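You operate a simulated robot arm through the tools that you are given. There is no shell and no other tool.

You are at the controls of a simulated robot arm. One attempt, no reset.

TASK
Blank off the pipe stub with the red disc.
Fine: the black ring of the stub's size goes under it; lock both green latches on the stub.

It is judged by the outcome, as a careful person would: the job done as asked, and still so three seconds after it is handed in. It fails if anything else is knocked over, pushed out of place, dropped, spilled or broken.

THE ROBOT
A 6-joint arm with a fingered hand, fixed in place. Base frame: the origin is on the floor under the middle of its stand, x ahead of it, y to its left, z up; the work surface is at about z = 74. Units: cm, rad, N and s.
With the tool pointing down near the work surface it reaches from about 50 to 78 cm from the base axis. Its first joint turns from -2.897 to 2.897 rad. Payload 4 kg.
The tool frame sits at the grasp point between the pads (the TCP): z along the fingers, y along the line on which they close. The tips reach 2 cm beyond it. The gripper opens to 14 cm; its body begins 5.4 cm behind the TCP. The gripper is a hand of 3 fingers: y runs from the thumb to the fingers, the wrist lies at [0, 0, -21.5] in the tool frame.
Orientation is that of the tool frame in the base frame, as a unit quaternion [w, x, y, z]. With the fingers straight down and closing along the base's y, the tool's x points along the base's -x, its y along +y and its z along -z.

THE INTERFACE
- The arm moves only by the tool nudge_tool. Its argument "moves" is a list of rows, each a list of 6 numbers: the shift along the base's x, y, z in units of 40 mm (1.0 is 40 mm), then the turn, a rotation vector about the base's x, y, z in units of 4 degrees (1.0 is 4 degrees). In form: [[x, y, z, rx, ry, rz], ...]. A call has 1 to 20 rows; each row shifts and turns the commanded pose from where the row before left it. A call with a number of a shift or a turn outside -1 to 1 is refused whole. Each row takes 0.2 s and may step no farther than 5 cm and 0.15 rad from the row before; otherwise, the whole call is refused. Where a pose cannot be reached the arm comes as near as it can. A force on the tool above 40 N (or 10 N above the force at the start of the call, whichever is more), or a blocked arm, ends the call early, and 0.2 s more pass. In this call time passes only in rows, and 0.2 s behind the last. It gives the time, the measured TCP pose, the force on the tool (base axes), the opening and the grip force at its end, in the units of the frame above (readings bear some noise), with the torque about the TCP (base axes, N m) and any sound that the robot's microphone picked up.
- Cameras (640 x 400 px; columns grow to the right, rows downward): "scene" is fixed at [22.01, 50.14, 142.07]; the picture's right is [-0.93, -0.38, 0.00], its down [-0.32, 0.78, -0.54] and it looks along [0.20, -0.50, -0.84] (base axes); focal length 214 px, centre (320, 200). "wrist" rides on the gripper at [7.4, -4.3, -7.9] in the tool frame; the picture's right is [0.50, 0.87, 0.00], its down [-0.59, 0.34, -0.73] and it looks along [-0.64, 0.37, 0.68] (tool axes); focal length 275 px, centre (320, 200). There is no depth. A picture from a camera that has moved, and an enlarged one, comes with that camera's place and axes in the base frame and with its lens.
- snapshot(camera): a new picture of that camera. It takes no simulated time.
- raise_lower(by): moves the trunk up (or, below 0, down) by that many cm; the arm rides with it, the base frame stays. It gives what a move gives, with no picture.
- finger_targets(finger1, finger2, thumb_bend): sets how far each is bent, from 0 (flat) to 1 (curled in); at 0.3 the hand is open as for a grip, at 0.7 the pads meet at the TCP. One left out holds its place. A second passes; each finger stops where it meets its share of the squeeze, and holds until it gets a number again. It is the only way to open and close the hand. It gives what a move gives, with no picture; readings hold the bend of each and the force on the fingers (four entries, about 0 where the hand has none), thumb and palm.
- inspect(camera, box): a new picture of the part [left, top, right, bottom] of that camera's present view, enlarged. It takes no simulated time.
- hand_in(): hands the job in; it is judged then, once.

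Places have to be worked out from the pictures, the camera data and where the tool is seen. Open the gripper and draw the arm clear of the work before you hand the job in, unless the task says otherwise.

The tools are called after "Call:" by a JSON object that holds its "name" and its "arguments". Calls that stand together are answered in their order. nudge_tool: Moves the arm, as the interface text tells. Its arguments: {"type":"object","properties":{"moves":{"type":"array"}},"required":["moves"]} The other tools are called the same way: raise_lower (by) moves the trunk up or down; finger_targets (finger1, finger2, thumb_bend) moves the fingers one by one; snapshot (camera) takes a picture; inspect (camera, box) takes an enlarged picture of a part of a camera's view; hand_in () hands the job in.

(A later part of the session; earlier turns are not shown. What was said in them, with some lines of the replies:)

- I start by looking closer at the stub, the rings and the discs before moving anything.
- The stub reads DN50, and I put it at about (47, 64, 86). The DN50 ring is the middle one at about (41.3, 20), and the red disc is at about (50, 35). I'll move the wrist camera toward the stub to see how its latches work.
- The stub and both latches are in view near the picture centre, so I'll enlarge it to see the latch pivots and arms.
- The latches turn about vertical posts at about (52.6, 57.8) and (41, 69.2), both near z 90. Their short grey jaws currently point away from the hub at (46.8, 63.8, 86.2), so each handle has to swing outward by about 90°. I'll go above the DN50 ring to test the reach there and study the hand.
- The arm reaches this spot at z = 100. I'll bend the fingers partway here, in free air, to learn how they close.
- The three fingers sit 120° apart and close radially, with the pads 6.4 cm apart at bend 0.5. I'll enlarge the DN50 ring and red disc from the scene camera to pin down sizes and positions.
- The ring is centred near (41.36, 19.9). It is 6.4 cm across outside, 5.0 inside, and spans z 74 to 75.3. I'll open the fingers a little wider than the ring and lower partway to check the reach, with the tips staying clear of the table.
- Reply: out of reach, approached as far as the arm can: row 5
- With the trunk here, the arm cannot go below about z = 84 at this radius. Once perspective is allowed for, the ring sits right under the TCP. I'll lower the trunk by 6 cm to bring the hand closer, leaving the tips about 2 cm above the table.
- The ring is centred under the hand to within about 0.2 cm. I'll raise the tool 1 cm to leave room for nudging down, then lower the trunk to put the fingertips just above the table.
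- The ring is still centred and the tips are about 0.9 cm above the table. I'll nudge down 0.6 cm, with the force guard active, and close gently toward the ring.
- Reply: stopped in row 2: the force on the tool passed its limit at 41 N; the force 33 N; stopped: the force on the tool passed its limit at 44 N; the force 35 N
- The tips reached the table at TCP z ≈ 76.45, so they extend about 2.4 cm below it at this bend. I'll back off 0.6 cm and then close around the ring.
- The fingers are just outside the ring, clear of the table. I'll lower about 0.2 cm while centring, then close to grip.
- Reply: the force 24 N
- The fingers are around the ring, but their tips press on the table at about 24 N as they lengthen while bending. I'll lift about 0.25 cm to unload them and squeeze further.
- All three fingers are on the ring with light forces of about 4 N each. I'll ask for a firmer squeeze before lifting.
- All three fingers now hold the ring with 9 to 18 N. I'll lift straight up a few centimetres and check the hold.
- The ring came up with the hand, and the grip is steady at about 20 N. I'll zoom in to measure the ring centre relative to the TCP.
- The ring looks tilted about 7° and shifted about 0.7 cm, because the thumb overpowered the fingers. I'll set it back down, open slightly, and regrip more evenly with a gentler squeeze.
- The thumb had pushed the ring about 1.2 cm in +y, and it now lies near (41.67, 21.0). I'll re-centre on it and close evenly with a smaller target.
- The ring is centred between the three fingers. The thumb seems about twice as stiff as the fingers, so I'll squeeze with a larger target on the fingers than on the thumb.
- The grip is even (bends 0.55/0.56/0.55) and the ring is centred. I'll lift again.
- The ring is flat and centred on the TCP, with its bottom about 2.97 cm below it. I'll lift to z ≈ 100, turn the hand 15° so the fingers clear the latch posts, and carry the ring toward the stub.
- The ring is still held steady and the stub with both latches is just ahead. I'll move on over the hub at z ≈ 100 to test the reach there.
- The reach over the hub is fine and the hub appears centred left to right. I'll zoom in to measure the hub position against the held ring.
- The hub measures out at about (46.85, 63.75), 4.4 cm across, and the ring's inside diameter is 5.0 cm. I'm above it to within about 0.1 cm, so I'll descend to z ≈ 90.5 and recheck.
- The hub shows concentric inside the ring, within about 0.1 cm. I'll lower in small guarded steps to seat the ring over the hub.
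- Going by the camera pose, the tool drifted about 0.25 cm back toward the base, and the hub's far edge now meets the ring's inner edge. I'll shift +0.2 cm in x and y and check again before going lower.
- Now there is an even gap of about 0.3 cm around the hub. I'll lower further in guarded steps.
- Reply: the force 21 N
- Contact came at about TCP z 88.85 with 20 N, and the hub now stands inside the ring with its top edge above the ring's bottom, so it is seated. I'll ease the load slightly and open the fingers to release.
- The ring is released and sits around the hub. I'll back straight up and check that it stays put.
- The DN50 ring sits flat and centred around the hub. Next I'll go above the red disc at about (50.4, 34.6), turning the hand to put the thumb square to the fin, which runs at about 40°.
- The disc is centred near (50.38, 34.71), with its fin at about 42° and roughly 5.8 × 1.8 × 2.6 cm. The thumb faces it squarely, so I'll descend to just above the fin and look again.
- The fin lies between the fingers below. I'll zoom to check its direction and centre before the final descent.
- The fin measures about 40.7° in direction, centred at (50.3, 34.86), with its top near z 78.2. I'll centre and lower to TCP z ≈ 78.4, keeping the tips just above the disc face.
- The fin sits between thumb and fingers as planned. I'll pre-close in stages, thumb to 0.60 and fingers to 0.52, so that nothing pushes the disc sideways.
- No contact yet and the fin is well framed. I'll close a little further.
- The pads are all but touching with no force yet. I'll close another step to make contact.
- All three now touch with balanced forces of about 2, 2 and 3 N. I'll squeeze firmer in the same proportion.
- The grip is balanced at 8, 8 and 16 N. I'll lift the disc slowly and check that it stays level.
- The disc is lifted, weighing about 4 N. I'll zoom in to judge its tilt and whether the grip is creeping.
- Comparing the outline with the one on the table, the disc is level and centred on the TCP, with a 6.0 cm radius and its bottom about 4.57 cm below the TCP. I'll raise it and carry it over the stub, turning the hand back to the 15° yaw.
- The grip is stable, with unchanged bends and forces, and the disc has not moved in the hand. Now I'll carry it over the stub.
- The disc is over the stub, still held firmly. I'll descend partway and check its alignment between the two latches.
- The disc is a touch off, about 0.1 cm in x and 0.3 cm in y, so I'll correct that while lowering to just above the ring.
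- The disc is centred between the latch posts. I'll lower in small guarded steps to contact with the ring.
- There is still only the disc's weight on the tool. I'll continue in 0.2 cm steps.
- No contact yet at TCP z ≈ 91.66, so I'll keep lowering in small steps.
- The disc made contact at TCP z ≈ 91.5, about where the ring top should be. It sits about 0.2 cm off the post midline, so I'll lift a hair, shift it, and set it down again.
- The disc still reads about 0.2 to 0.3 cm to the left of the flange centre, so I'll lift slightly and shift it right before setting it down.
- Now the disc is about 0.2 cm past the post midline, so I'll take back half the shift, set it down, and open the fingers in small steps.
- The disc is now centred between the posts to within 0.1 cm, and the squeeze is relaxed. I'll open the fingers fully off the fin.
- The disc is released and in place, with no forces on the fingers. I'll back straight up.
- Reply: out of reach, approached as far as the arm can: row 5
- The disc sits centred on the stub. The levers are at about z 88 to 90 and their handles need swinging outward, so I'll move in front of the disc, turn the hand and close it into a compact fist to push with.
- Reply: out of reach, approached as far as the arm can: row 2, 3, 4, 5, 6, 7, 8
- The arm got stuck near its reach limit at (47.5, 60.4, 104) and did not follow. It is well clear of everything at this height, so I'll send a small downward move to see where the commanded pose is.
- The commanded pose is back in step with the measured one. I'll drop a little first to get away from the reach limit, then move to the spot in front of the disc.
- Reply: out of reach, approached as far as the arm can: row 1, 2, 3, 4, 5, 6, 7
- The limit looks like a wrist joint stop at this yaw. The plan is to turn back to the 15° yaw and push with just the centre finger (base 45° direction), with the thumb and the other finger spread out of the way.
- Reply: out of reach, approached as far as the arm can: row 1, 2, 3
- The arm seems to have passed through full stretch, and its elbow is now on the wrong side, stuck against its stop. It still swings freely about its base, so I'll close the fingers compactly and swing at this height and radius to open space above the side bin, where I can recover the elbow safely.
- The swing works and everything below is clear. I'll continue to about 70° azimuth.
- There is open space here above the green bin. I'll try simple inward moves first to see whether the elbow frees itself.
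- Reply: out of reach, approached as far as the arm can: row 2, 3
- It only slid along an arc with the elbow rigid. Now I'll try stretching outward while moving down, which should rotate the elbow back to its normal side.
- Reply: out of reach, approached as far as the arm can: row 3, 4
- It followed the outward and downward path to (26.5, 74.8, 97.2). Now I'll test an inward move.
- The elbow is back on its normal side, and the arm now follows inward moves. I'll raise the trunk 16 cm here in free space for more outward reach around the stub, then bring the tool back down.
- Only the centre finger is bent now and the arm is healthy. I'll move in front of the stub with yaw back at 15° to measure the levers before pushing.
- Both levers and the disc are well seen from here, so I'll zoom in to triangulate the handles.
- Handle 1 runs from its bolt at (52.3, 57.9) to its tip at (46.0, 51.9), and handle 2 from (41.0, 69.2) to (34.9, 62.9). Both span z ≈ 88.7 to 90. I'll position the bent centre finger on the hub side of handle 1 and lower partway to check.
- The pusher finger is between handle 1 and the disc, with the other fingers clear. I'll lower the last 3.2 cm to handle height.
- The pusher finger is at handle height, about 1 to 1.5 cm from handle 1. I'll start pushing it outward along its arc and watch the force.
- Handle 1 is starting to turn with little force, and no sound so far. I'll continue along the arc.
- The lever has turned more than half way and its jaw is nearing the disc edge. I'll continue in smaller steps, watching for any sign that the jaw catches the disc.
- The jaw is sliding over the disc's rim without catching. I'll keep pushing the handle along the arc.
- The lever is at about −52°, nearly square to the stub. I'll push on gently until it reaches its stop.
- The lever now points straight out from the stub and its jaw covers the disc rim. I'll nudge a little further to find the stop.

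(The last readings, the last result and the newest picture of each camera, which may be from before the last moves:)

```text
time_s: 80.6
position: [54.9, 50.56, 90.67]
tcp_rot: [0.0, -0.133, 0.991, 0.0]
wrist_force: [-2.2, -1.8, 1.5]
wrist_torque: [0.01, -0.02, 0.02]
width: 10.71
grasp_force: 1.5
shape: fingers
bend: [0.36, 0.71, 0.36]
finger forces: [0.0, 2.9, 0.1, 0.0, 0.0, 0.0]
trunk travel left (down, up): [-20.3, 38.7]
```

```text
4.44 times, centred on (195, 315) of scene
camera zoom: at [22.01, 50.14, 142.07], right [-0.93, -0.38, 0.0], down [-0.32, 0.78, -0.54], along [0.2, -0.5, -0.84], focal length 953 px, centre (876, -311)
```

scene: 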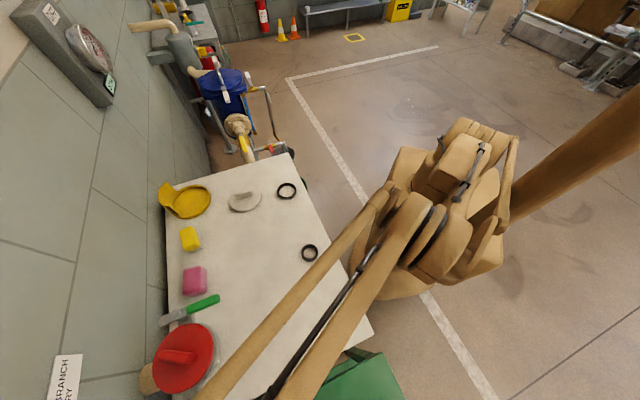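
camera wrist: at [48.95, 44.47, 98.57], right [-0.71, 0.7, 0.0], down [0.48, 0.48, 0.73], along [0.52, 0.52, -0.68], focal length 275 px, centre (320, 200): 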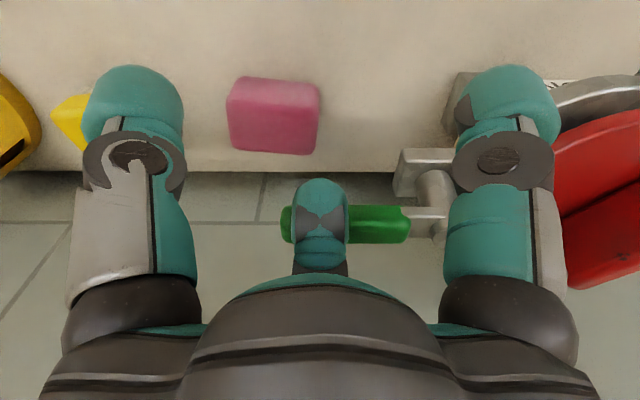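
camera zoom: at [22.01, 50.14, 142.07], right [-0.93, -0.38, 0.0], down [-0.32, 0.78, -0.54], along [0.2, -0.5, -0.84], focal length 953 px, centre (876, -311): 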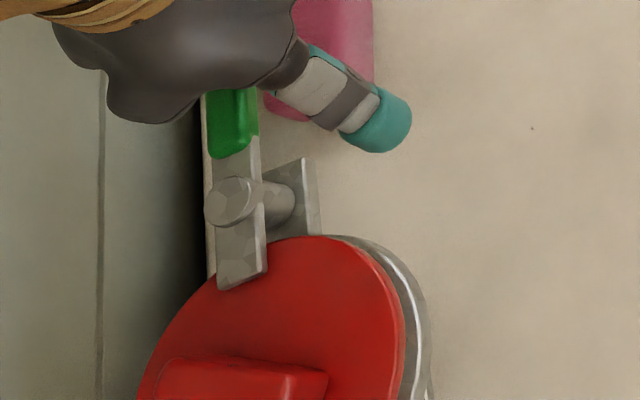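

The lever stopped moving and the force rose to about 3 N, so this looks like its stop. I'll press a little more to be sure it is fully home and listen for a click.

Call:
{"name": "nudge_tool", "arguments": {"moves": [[0.06, 0.06, 0, 0, 0, 0], [0.06, 0.06, 0, 0, 0, 0]]}}

Call:
{"name": "inspect", "arguments": {"camera": "scene", "box": [150, 270, 240, 360]}}

Call:
{"name": "inspect", "arguments": {"camera": "wrist", "box": [240, 120, 500, 290]}}

```text
time_s: 81.2
position: [55.47, 51.04, 90.76]
tcp_rot: [0.001, -0.133, 0.991, 0.001]
wrist_force: [-4.3, -4.2, 3.3]
wrist_torque: [0.03, -0.03, 0.01]
width: 10.67
grasp_force: 3.3
shape: fingers
bend: [0.36, 0.72, 0.36]
finger forces: [0.0, 6.3, 0.0, 0.0, 0.0, 0.0]
trunk travel left (down, up): [-20.3, 38.7]
```

```text
4.44 times, centred on (195, 315) of scene
camera zoom: at [22.01, 50.14, 142.07], right [-0.93, -0.38, 0.0], down [-0.32, 0.78, -0.54], along [0.2, -0.5, -0.84], focal length 953 px, centre (876, -311)
```

zoom: 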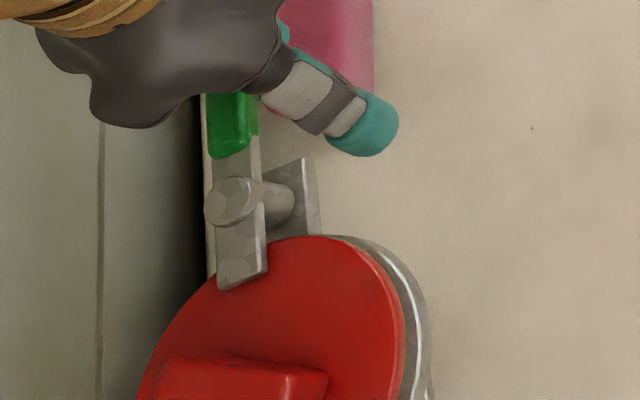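

```text
2.35 times, centred on (370, 205) of wrist
camera zoom: at [49.44, 44.87, 98.61], right [-0.71, 0.7, 0.0], down [0.48, 0.48, 0.74], along [0.52, 0.52, -0.68], focal length 648 px, centre (202, 188)
```

zoom: 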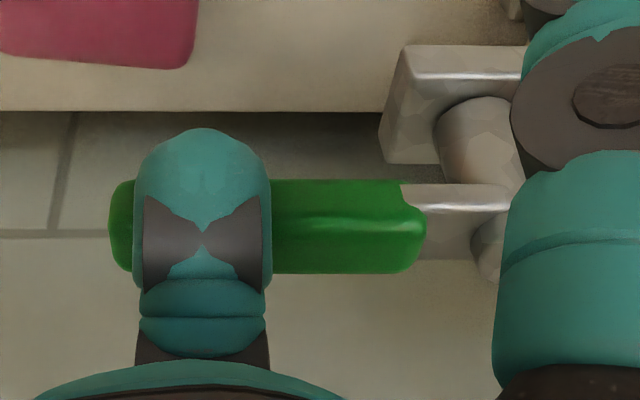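

Lever 1 is hard against its stop at 90°, with its jaw over the disc rim, and doesn't move under 6 N. I'll back the finger off, rise, and travel over to handle 2.

Call:
{"name": "nudge_tool", "arguments": {"moves": [[-0.15, -0.15, 0, 0, 0, 0], [-0.1, -0.1, 0.1, 0, 0, 0], [0, 0, 0.6, 0, 0, 0], [0, 0, 0.8, 0, 0, 0], [0, 0, 0.9, 0, 0, 0]]}}

Call:
{"name": "nudge_tool", "arguments": {"moves": [[-0.72, 0.43, 0, 0, 0, 0], [-0.72, 0.43, 0, 0, 0, 0], [-0.72, 0.43, 0, 0, 0, 0], [-0.72, 0.43, 0, 0, 0, 0], [-0.72, 0.43, 0, 0, 0, 0], [-0.7, 0.43, 0, 0, 0, 0]]}}

Call:
{"name": "snapshot", "arguments": {"camera": "wrist"}}

Call:
{"name": "inspect", "arguments": {"camera": "scene", "box": [130, 260, 270, 400]}}

```text
time_s: 82.4
position: [54.15, 50.2, 100.58]
tcp_rot: [0.0, -0.133, 0.991, 0.0]
wrist_force: [1.4, -0.1, 0.2]
wrist_torque: [-0.03, 0.01, 0.02]
width: 10.71
grasp_force: 0.1
shape: fingers
bend: [0.36, 0.68, 0.36]
finger forces: [0.0, 0.0, 0.1, 0.0, 0.0, 0.0]
trunk travel left (down, up): [-20.3, 38.7]
```

```text
time_s: 83.8
position: [37.21, 60.37, 100.25]
tcp_rot: [0.0, -0.132, 0.991, 0.0]
wrist_force: [0.1, 0.9, -0.2]
wrist_torque: [0.01, 0.02, 0.01]
width: 10.7
grasp_force: 0.1
shape: fingers
bend: [0.36, 0.68, 0.36]
finger forces: [0.0, 0.0, 0.0, 0.0, 0.1, 0.1]
trunk travel left (down, up): [-20.3, 38.7]
```

```text
taken
camera wrist: at [31.25, 54.31, 108.21], right [-0.71, 0.7, 0.0], down [0.48, 0.48, 0.73], along [0.52, 0.52, -0.68], focal length 275 px, centre (320, 200)
```

wrist: 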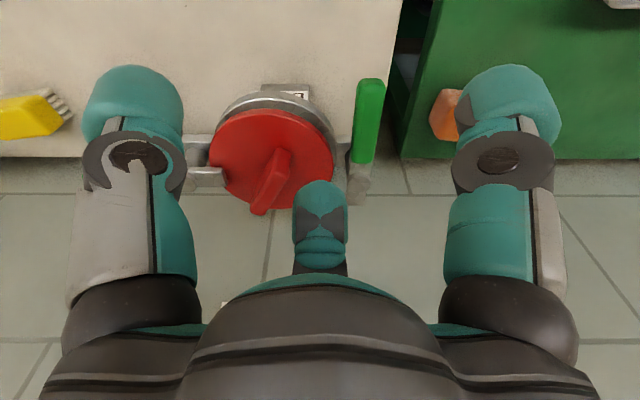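

```text
2.86 times, centred on (200, 330) of scene
camera zoom: at [22.01, 50.14, 142.07], right [-0.93, -0.38, 0.0], down [-0.32, 0.78, -0.54], along [0.2, -0.5, -0.84], focal length 613 px, centre (663, -171)
```

zoom: 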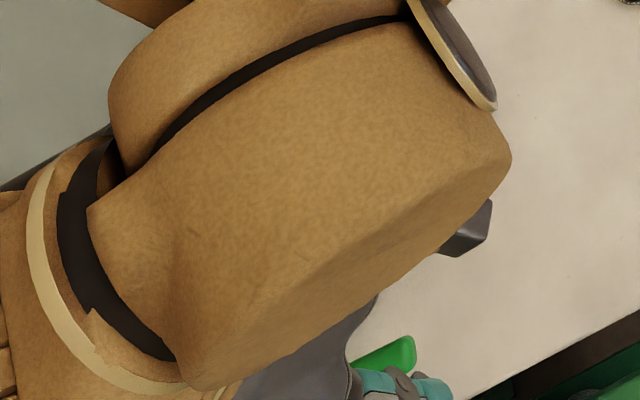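

The jaw of latch 1 is visible over the disc at left, and the finger is lined up on the hub side of handle 2. I'll descend in two stages.

Call:
{"name": "nudge_tool", "arguments": {"moves": [[0, 0.03, -0.6, 0, 0, 0], [0, 0, -0.6, 0, 0, 0], [0, 0, -0.4, 0, 0, 0]]}}

Call:
{"name": "snapshot", "arguments": {"camera": "wrist"}}

```text
time_s: 84.6
position: [37.24, 60.61, 93.85]
tcp_rot: [0.0, -0.134, 0.991, 0.0]
wrist_force: [0.8, -0.1, 0.1]
wrist_torque: [0.04, 0.01, 0.01]
width: 10.7
grasp_force: 0.0
shape: fingers
bend: [0.36, 0.68, 0.36]
finger forces: [0.0, 0.0, 0.1, 0.1, 0.1, 0.1]
trunk travel left (down, up): [-20.3, 38.7]
```

```text
taken
camera wrist: at [31.34, 54.56, 101.76], right [-0.71, 0.7, 0.0], down [0.48, 0.48, 0.73], along [0.52, 0.52, -0.68], focal length 275 px, centre (320, 200)
```

wrist: 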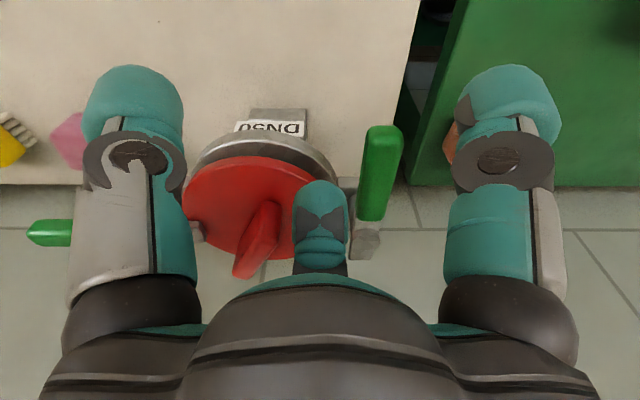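

The geometry mirrors the first latch and the finger is clear of the disc. I'll lower the rest of the way to handle height.

Call:
{"name": "nudge_tool", "arguments": {"moves": [[0, 0, -0.27, 0, 0, 0], [0, 0, -0.27, 0, 0, 0], [0, 0, -0.27, 0, 0, 0]]}}

Call:
{"name": "snapshot", "arguments": {"camera": "wrist"}}

```text
time_s: 85.4
position: [37.38, 60.65, 90.64]
tcp_rot: [0.0, -0.132, 0.991, -0.001]
wrist_force: [0.3, 0.1, -0.3]
wrist_torque: [0.0, -0.01, -0.02]
width: 10.68
grasp_force: 0.1
shape: fingers
bend: [0.36, 0.68, 0.36]
finger forces: [0.1, 0.1, 0.0, 0.0, 0.0, 0.0]
trunk travel left (down, up): [-20.3, 38.7]
```

```text
taken
camera wrist: at [31.34, 54.48, 98.43], right [-0.71, 0.7, 0.0], down [0.48, 0.48, 0.73], along [0.52, 0.52, -0.68], focal length 275 px, centre (320, 200)
```

wrist: 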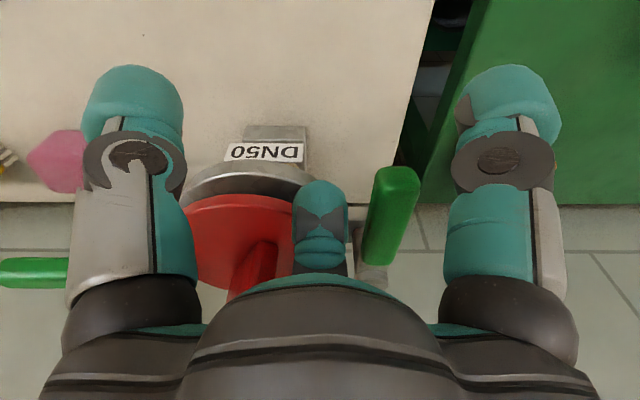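

The finger sits between the disc and handle 2. I'll push it along the mirrored arc.

Call:
{"name": "nudge_tool", "arguments": {"moves": [[-0.158, 0.153, 0, 0, 0, 0], [-0.155, 0.088, 0, 0, 0, 0], [-0.155, 0.088, 0, 0, 0, 0], [-0.124, 0.105, 0, 0, 0, 0], [-0.124, 0.105, 0, 0, 0, 0], [-0.2075, 0.25, 0, 0, 0, 0]]}}

Call:
{"name": "snapshot", "arguments": {"camera": "wrist"}}

Call:
{"name": "inspect", "arguments": {"camera": "scene", "box": [130, 260, 270, 400]}}

```text
time_s: 86.8
position: [33.57, 63.63, 90.71]
tcp_rot: [0.0, -0.133, 0.991, 0.0]
wrist_force: [-0.2, -0.1, -0.5]
wrist_torque: [0.01, -0.02, -0.02]
width: 10.71
grasp_force: 0.1
shape: fingers
bend: [0.36, 0.68, 0.36]
finger forces: [0.0, 0.0, 0.0, 0.0, 0.1, 0.0]
trunk travel left (down, up): [-20.3, 38.7]
```

```text
taken
camera wrist: at [27.61, 57.49, 98.52], right [-0.71, 0.7, 0.0], down [0.48, 0.48, 0.73], along [0.52, 0.52, -0.68], focal length 275 px, centre (320, 200)
```

wrist: 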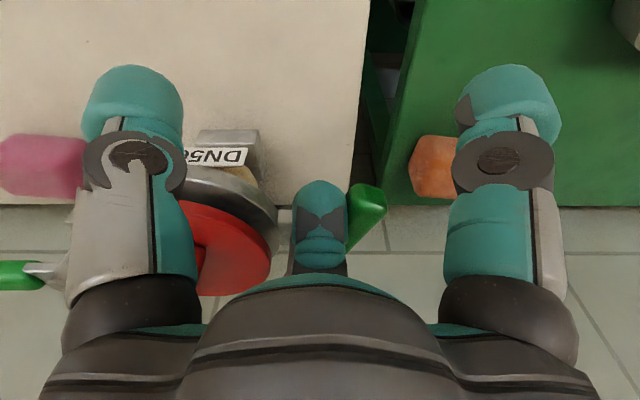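

```text
2.86 times, centred on (200, 330) of scene
camera zoom: at [22.01, 50.14, 142.07], right [-0.93, -0.38, 0.0], down [-0.32, 0.78, -0.54], along [0.2, -0.5, -0.84], focal length 613 px, centre (663, -171)
```

zoom: 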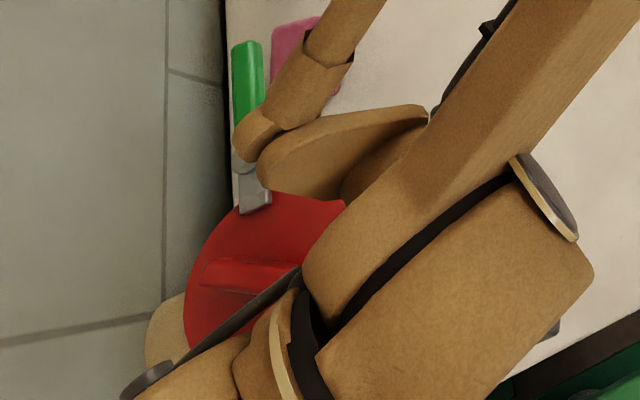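

Handle 2 is turning freely with almost no force, and latch 1 stays put. I'll continue the arc.

Call:
{"name": "nudge_tool", "arguments": {"moves": [[-0.1625, 0.28, 0, 0, 0, 0], [-0.11, 0.305, 0, 0, 0, 0], [-0.0575, 0.32, 0, 0, 0, 0]]}}

Call:
{"name": "snapshot", "arguments": {"camera": "wrist"}}

```text
time_s: 87.6
position: [32.25, 67.45, 90.74]
tcp_rot: [0.0, -0.133, 0.991, 0.001]
wrist_force: [1.2, -1.0, 0.3]
wrist_torque: [-0.01, 0.05, 0.0]
width: 10.7
grasp_force: 0.2
shape: fingers
bend: [0.36, 0.68, 0.36]
finger forces: [0.0, 0.0, 0.0, 0.1, 0.1, 0.0]
trunk travel left (down, up): [-20.3, 38.7]
```

```text
taken
camera wrist: at [26.26, 61.33, 98.61], right [-0.71, 0.7, 0.0], down [0.48, 0.48, 0.73], along [0.52, 0.52, -0.68], focal length 275 px, centre (320, 200)
```

wrist: 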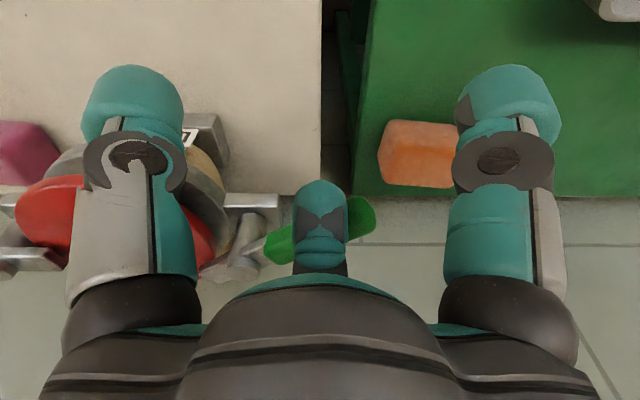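

More than half way, no resistance. I'll continue in smaller steps.

Call:
{"name": "nudge_tool", "arguments": {"moves": [[0.0, 0.16, 0, 0, 0, 0], [0.01, 0.16, 0, 0, 0, 0], [0.02, 0.16, 0, 0, 0, 0], [0.035, 0.16, 0, 0, 0, 0]]}}

Call:
{"name": "snapshot", "arguments": {"camera": "wrist"}}

```text
time_s: 88.6
position: [32.54, 69.88, 90.62]
tcp_rot: [0.0, -0.133, 0.991, 0.0]
wrist_force: [0.6, 0.2, 0.0]
wrist_torque: [-0.03, 0.0, 0.01]
width: 10.69
grasp_force: 0.0
shape: fingers
bend: [0.36, 0.68, 0.36]
finger forces: [0.0, 0.2, 0.1, 0.0, 0.0, 0.0]
trunk travel left (down, up): [-20.3, 38.7]
```

```text
taken
camera wrist: at [26.6, 63.77, 98.45], right [-0.71, 0.7, 0.0], down [0.48, 0.48, 0.73], along [0.52, 0.52, -0.68], focal length 275 px, centre (320, 200)
```

wrist: 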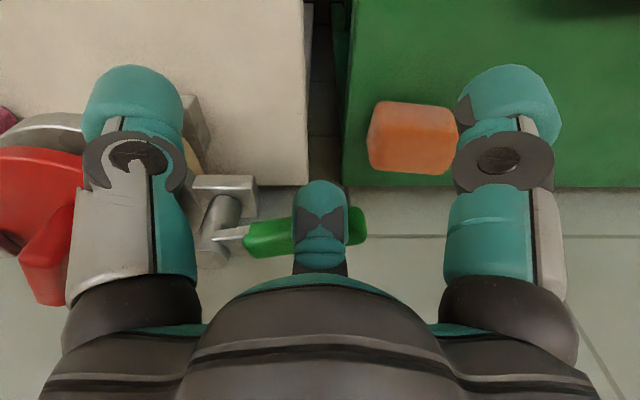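

Handle 2 is within about 10° of square. I'll push on toward its stop.

Call:
{"name": "nudge_tool", "arguments": {"moves": [[0.06, 0.14, 0, 0, 0, 0], [0.07, 0.12, 0, 0, 0, 0]]}}

Call:
{"name": "snapshot", "arguments": {"camera": "wrist"}}

```text
time_s: 89.2
position: [33.02, 70.83, 90.57]
tcp_rot: [0.0, -0.133, 0.991, 0.0]
wrist_force: [-0.8, 0.4, -0.2]
wrist_torque: [0.01, -0.04, 0.0]
width: 10.7
grasp_force: 0.1
shape: fingers
bend: [0.36, 0.68, 0.36]
finger forces: [0.0, 0.4, 0.0, 0.0, 0.0, 0.0]
trunk travel left (down, up): [-20.3, 38.7]
```

```text
taken
camera wrist: at [27.1, 64.78, 98.5], right [-0.71, 0.7, 0.0], down [0.48, 0.48, 0.73], along [0.52, 0.52, -0.68], focal length 275 px, centre (320, 200)
```

wrist: 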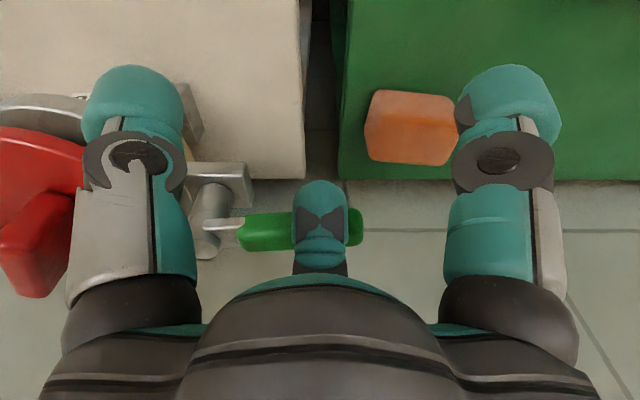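

Nearly horizontal in this view, so nearly square. I'll press outward until the stop.

Call:
{"name": "nudge_tool", "arguments": {"moves": [[0.07, 0.07, 0, 0, 0, 0], [0.07, 0.07, 0, 0, 0, 0]]}}

Call:
{"name": "snapshot", "arguments": {"camera": "wrist"}}

```text
time_s: 89.8
position: [33.51, 71.35, 90.63]
tcp_rot: [0.0, -0.134, 0.991, 0.001]
wrist_force: [-0.2, 0.3, 0.8]
wrist_torque: [-0.01, -0.02, 0.02]
width: 10.69
grasp_force: 0.0
shape: fingers
bend: [0.36, 0.68, 0.36]
finger forces: [0.0, 0.0, 0.0, 0.0, 0.1, 0.0]
trunk travel left (down, up): [-20.3, 38.7]
```

```text
taken
camera wrist: at [27.53, 65.22, 98.44], right [-0.71, 0.7, 0.0], down [0.48, 0.48, 0.74], along [0.52, 0.52, -0.68], focal length 275 px, centre (320, 200)
```

wrist: 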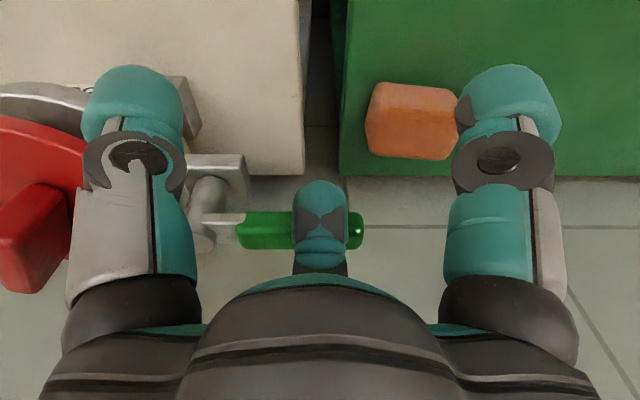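

The handle looks square but there is no stop force yet, so I'll press a bit more.

Call:
{"name": "nudge_tool", "arguments": {"moves": [[0.06, 0.06, 0, 0, 0, 0], [0.06, 0.06, 0, 0, 0, 0], [0.06, 0.06, 0, 0, 0, 0]]}}

Call:
{"name": "snapshot", "arguments": {"camera": "wrist"}}

Call:
{"name": "inspect", "arguments": {"camera": "wrist", "box": [140, 120, 400, 290]}}

```text
time_s: 90.6
position: [33.7, 71.3, 90.94]
tcp_rot: [0.002, -0.133, 0.991, 0.0]
wrist_force: [-0.2, 0.9, -0.2]
wrist_torque: [0.02, 0.0, -0.02]
width: 10.68
grasp_force: 0.2
shape: fingers
bend: [0.36, 0.68, 0.36]
finger forces: [0.1, 0.0, 0.0, 0.0, 0.0, 0.0]
out of reach, approached as far as the arm can: row 1, 3
trunk travel left (down, up): [-20.3, 38.7]
```

```text
taken
camera wrist: at [27.75, 65.23, 98.72], right [-0.71, 0.7, 0.0], down [0.48, 0.48, 0.74], along [0.52, 0.52, -0.68], focal length 275 px, centre (320, 200)
```

wrist: 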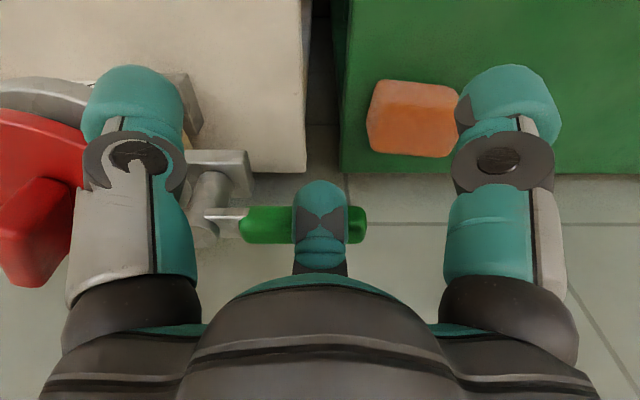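

```text
2.35 times, centred on (270, 205) of wrist
camera zoom: at [27.75, 65.23, 98.72], right [-0.71, 0.7, 0.0], down [0.48, 0.48, 0.74], along [0.52, 0.52, -0.68], focal length 648 px, centre (438, 188)
```

zoom: 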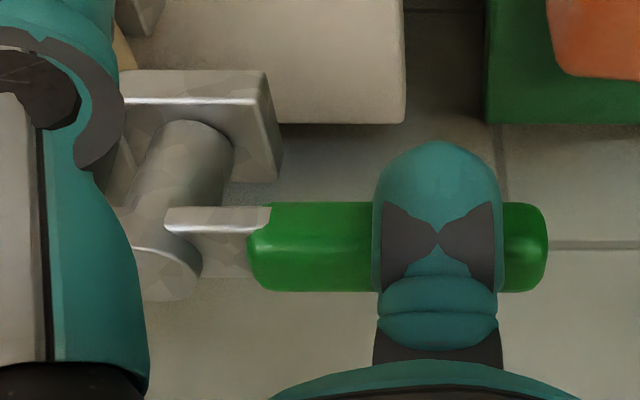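

The arm is at its reach limit here. Lever 2 looks square and matches where lever 1 reached its stop. To press it home I'll tilt the tool 8° so the tips lean outward, which brings the wrist inward and regains reach.

Call:
{"name": "nudge_tool", "arguments": {"moves": [[-0.03, -0.06, -0.05, 0.45, -0.21, 0], [-0.02, -0.04, -0.03, 0.45, -0.21, 0], [0, 0, 0, 0.45, -0.21, 0], [0, 0, 0, 0.45, -0.21, 0]]}}

Call:
{"name": "snapshot", "arguments": {"camera": "wrist"}}

```text
time_s: 91.6
position: [33.49, 71.01, 90.47]
tcp_rot: [0.038, -0.134, 0.989, 0.059]
wrist_force: [0.1, 0.3, 0.2]
wrist_torque: [0.0, 0.03, -0.02]
width: 10.69
grasp_force: 0.1
shape: fingers
bend: [0.36, 0.68, 0.36]
finger forces: [0.0, 0.1, 0.1, 0.1, 0.1, 0.0]
trunk travel left (down, up): [-20.3, 38.7]
```

```text
taken
camera wrist: at [27.07, 63.95, 97.15], right [-0.71, 0.7, 0.05], down [0.43, 0.38, 0.82], along [0.55, 0.6, -0.58], focal length 275 px, centre (320, 200)
```

wrist: 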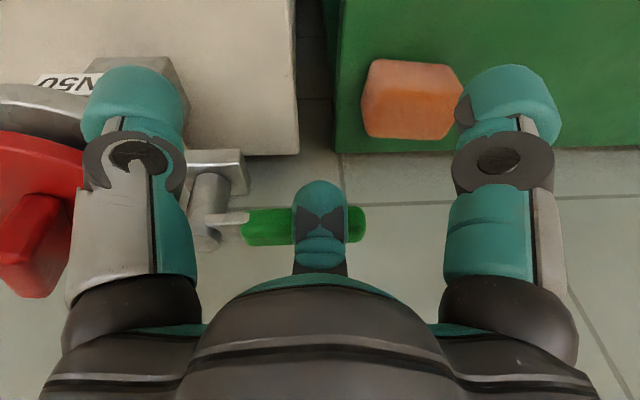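

The tilt worked and the arm is within reach again. Now I'll press the handle outward against its stop.

Call:
{"name": "nudge_tool", "arguments": {"moves": [[0.06, 0.07, 0, 0, 0, 0], [0.06, 0.07, 0, 0, 0, 0], [0.06, 0.06, 0, 0, 0, 0]]}}

Call:
{"name": "snapshot", "arguments": {"camera": "wrist"}}

```text
time_s: 92.4
position: [34.18, 71.81, 90.51]
tcp_rot: [0.038, -0.133, 0.989, 0.059]
wrist_force: [-3.9, -2.7, 2.3]
wrist_torque: [0.03, -0.05, 0.0]
width: 10.7
grasp_force: 2.5
shape: fingers
bend: [0.36, 0.72, 0.36]
finger forces: [0.1, 5.2, 0.0, 0.1, 0.0, 0.1]
trunk travel left (down, up): [-20.3, 38.7]
```

```text
taken
camera wrist: at [27.82, 64.68, 97.16], right [-0.71, 0.7, 0.05], down [0.43, 0.38, 0.82], along [0.55, 0.6, -0.58], focal length 275 px, centre (320, 200)
```

wrist: 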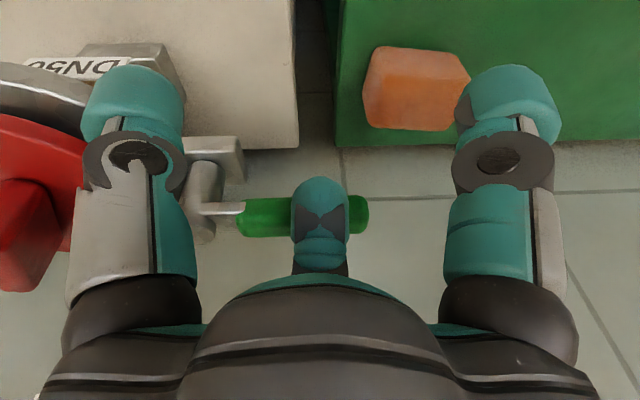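

Lever 2 is now against its stop too, at 5 N with no movement. I'll back the finger away, remove the tilt and rise.

Call:
{"name": "nudge_tool", "arguments": {"moves": [[-0.15, -0.15, 0, 0, 0, 0], [-0.2, -0.25, 0, 0, 0, 0], [-0.2, -0.35, 0.1, 0, 0, 0], [-0.2, -0.35, 0.3, -0.45, 0.21, 0], [0, -0.3, 0.5, -0.45, 0.21, 0], [0, -0.3, 0.6, -0.45, 0.21, 0], [0, -0.3, 0.6, -0.45, 0.21, 0]]}}

Call:
{"name": "snapshot", "arguments": {"camera": "wrist"}}

Call:
{"name": "snapshot", "arguments": {"camera": "scene"}}

```text
time_s: 94.0
position: [31.34, 63.62, 98.96]
tcp_rot: [0.0, -0.133, 0.991, 0.0]
wrist_force: [-0.9, -0.4, -0.4]
wrist_torque: [-0.02, -0.01, 0.01]
width: 10.71
grasp_force: 0.0
shape: fingers
bend: [0.36, 0.68, 0.36]
finger forces: [0.1, 0.0, 0.0, 0.1, 0.1, 0.0]
trunk travel left (down, up): [-20.3, 38.7]
```

```text
taken
camera wrist: at [25.48, 57.55, 106.88], right [-0.71, 0.7, 0.0], down [0.48, 0.48, 0.73], along [0.52, 0.52, -0.68], focal length 275 px, centre (320, 200)
```

wrist: 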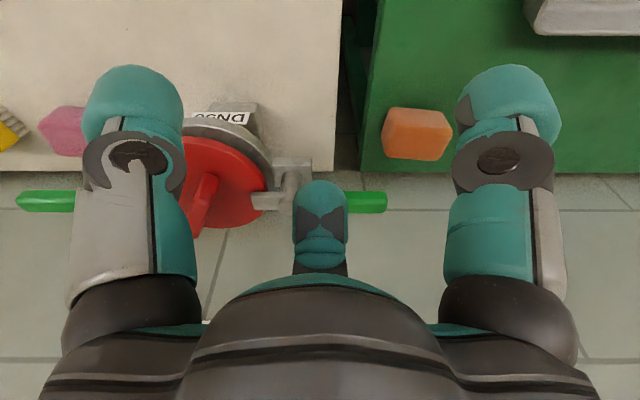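

```text
taken
```

scene: 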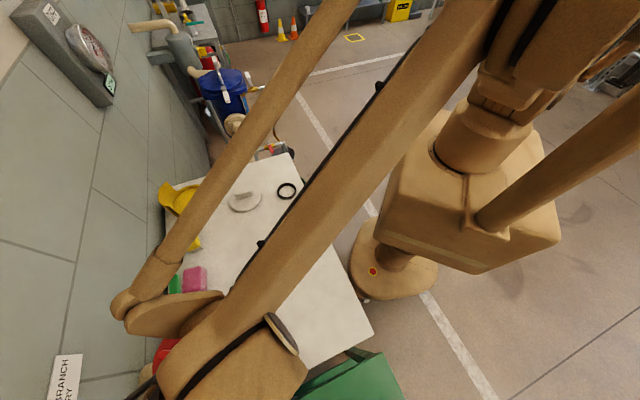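

Both handles point outward and both jaws lie over the disc. I'll withdraw to a clear viewpoint to inspect the result.

Call:
{"name": "nudge_tool", "arguments": {"moves": [[0.0, -0.7, 0.2, 0, 0, 0], [0.1, -0.75, 0.2, 0, 0, 0], [0.1, -0.75, 0.2, 0, 0, 0], [0.1, -0.75, 0.2, 0, 0, 0], [0.1, -0.75, 0.2, 0, 0, 0]]}}

Call:
{"name": "finger_targets", "arguments": {"finger1": 0.3, "finger2": 0.3, "thumb_bend": 0.3}}

Call:
{"name": "snapshot", "arguments": {"camera": "wrist"}}

Call:
{"name": "inspect", "arguments": {"camera": "wrist", "box": [190, 100, 450, 270]}}

Call:
{"name": "snapshot", "arguments": {"camera": "scene"}}

```text
time_s: 95.2
position: [32.92, 49.21, 102.89]
tcp_rot: [0.0, -0.134, 0.991, 0.001]
wrist_force: [0.6, 0.6, -0.4]
wrist_torque: [0.05, -0.02, 0.0]
width: 10.71
grasp_force: 0.1
shape: fingers
bend: [0.36, 0.68, 0.36]
finger forces: [0.0, 0.0, 0.1, 0.0, 0.0, 0.1]
trunk travel left (down, up): [-20.3, 38.7]
```

```text
time_s: 96.2
position: [32.96, 49.17, 102.85]
tcp_rot: [0.001, -0.134, 0.991, 0.001]
wrist_force: [0.7, -0.2, 1.0]
wrist_torque: [0.0, -0.04, -0.03]
width: 12.41
grasp_force: 0.0
shape: fingers
bend: [0.3, 0.3, 0.3]
finger forces: [0.0, 0.0, 0.0, 0.0, 0.1, 0.1]
trunk travel left (down, up): [-20.3, 38.7]
```

```text
taken
camera wrist: at [26.99, 43.08, 110.74], right [-0.71, 0.7, 0.0], down [0.48, 0.48, 0.73], along [0.52, 0.52, -0.68], focal length 275 px, centre (320, 200)
```

wrist: 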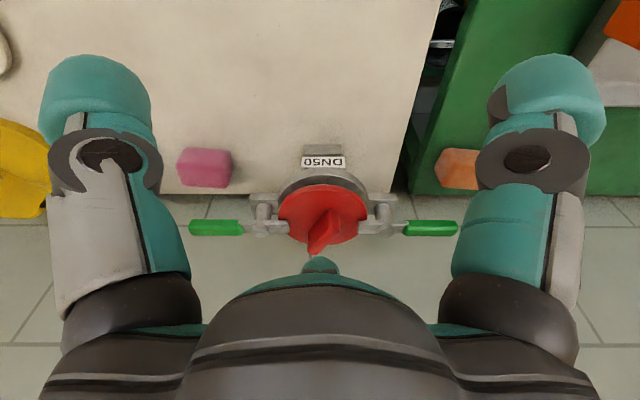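

```text
2.35 times, centred on (320, 185) of wrist
camera zoom: at [26.99, 43.08, 110.74], right [-0.71, 0.7, 0.0], down [0.48, 0.48, 0.73], along [0.52, 0.52, -0.68], focal length 648 px, centre (320, 235)
```

zoom: 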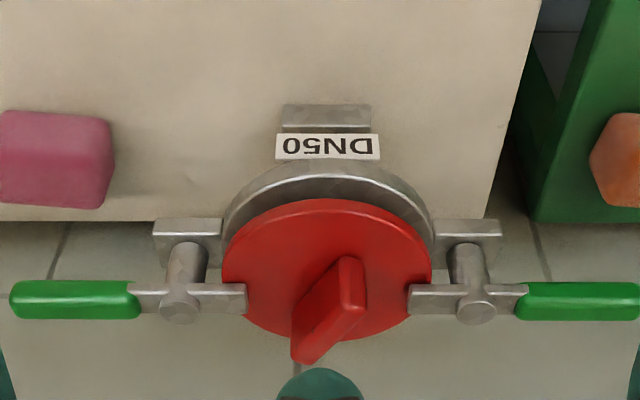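

```text
taken
```

scene: 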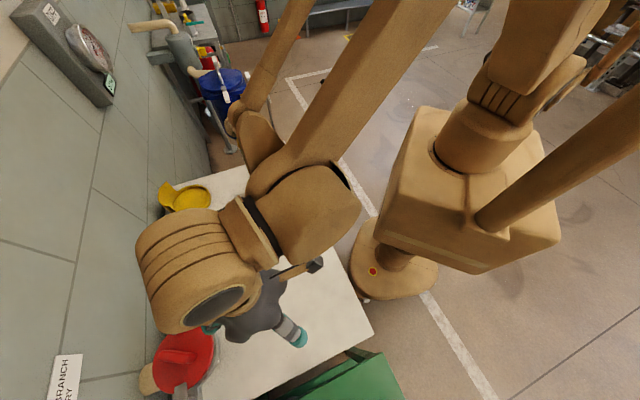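

Both latches are symmetric with their jaws over the red disc, and the ring is sandwiched beneath. I'll draw the arm well clear and check the whole scene once more.

Call:
{"name": "nudge_tool", "arguments": {"moves": [[0.08, -0.8, 0.37, 0, 0, 0], [0.08, -0.8, 0.37, 0, 0, 0], [0.08, -0.8, 0.37, 0, 0, 0], [0.08, -0.8, 0.37, 0, 0, 0], [0.08, -0.8, 0.37, 0, 0, 0], [0.08, -0.8, 0.37, 0, 0, 0]]}}

Call:
{"name": "snapshot", "arguments": {"camera": "scene"}}

Call:
{"name": "inspect", "arguments": {"camera": "scene", "box": [130, 270, 260, 400]}}

Call:
{"name": "snapshot", "arguments": {"camera": "wrist"}}

```text
time_s: 97.6
position: [34.6, 29.73, 111.68]
tcp_rot: [0.0, -0.134, 0.991, 0.001]
wrist_force: [0.1, -0.3, 0.3]
wrist_torque: [0.0, 0.01, 0.0]
width: 12.42
grasp_force: 0.1
shape: fingers
bend: [0.3, 0.3, 0.3]
finger forces: [0.1, 0.1, 0.0, 0.0, 0.0, 0.1]
trunk travel left (down, up): [-20.3, 38.7]
```

```text
taken
```

scene: 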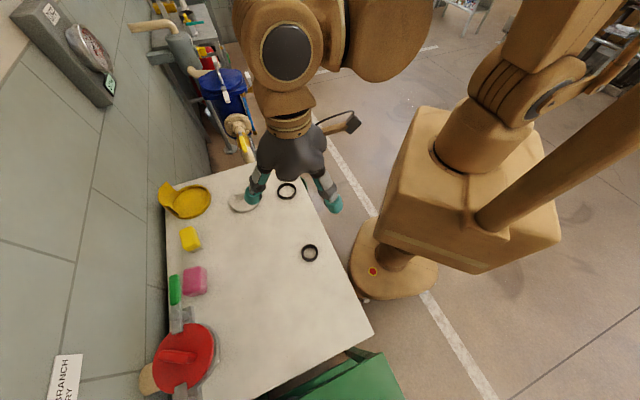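

```text
3.08 times, centred on (195, 335) of scene
camera zoom: at [22.01, 50.14, 142.07], right [-0.93, -0.38, 0.0], down [-0.32, 0.78, -0.54], along [0.2, -0.5, -0.84], focal length 660 px, centre (705, -215)
```

zoom: 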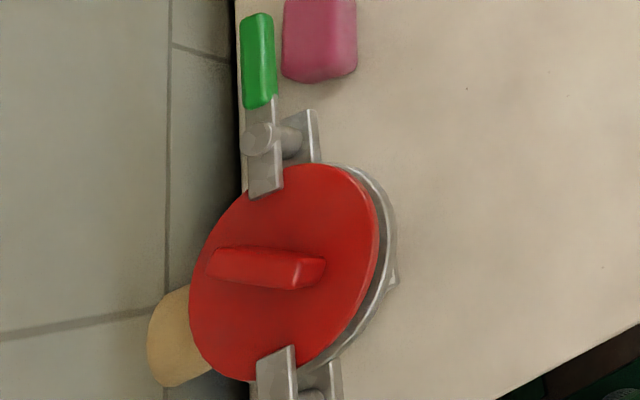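

```text
taken
camera wrist: at [28.67, 23.57, 119.56], right [-0.71, 0.7, 0.0], down [0.48, 0.48, 0.74], along [0.52, 0.52, -0.68], focal length 275 px, centre (320, 200)
```

wrist: 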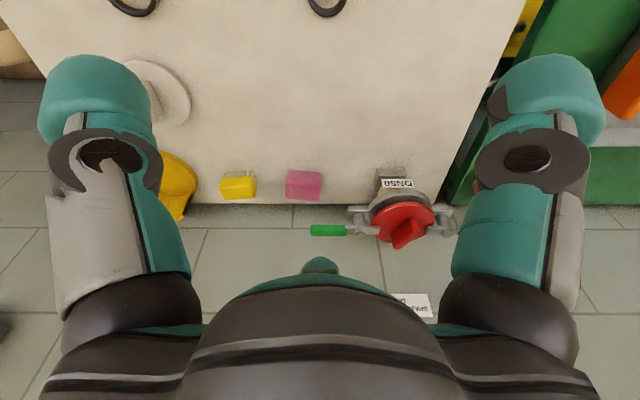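

The disc covers the stub with the DN50 ring beneath it, and both latches are turned home with their jaws on the rim. The other rings, discs and sponges look undisturbed, the hand is open and the arm is clear, so I'm handing the job in.

Call:
{"name": "hand_in", "arguments": {}}

```text
The job is handed in.
```

The pipe stub is blanked off with the red disc. The DN50 ring sits under it, matching the DN50 label on the stub, and both green latches are turned to their stops. The job is handed in, but I haven't seen the verdict.

- **Disc and ring:** the ring went down around the stub's hub, and the disc rests on it, centred to within about 0.3 cm.
- **Latches:** each lever stopped after about 90° with its grey jaw over the disc rim. Neither moved further under about 5 to 6 N. I heard no click, so I judged them locked by the stop and by what the cameras show.
- **Everything else:** in the last pictures the other rings, the white and yellow discs and the sponges were where they started. The hand is open and the arm is clear of the work.

While I was over the stub the arm went past full stretch and its elbow stuck. I swung it to open space and freed it, and nothing was touched.
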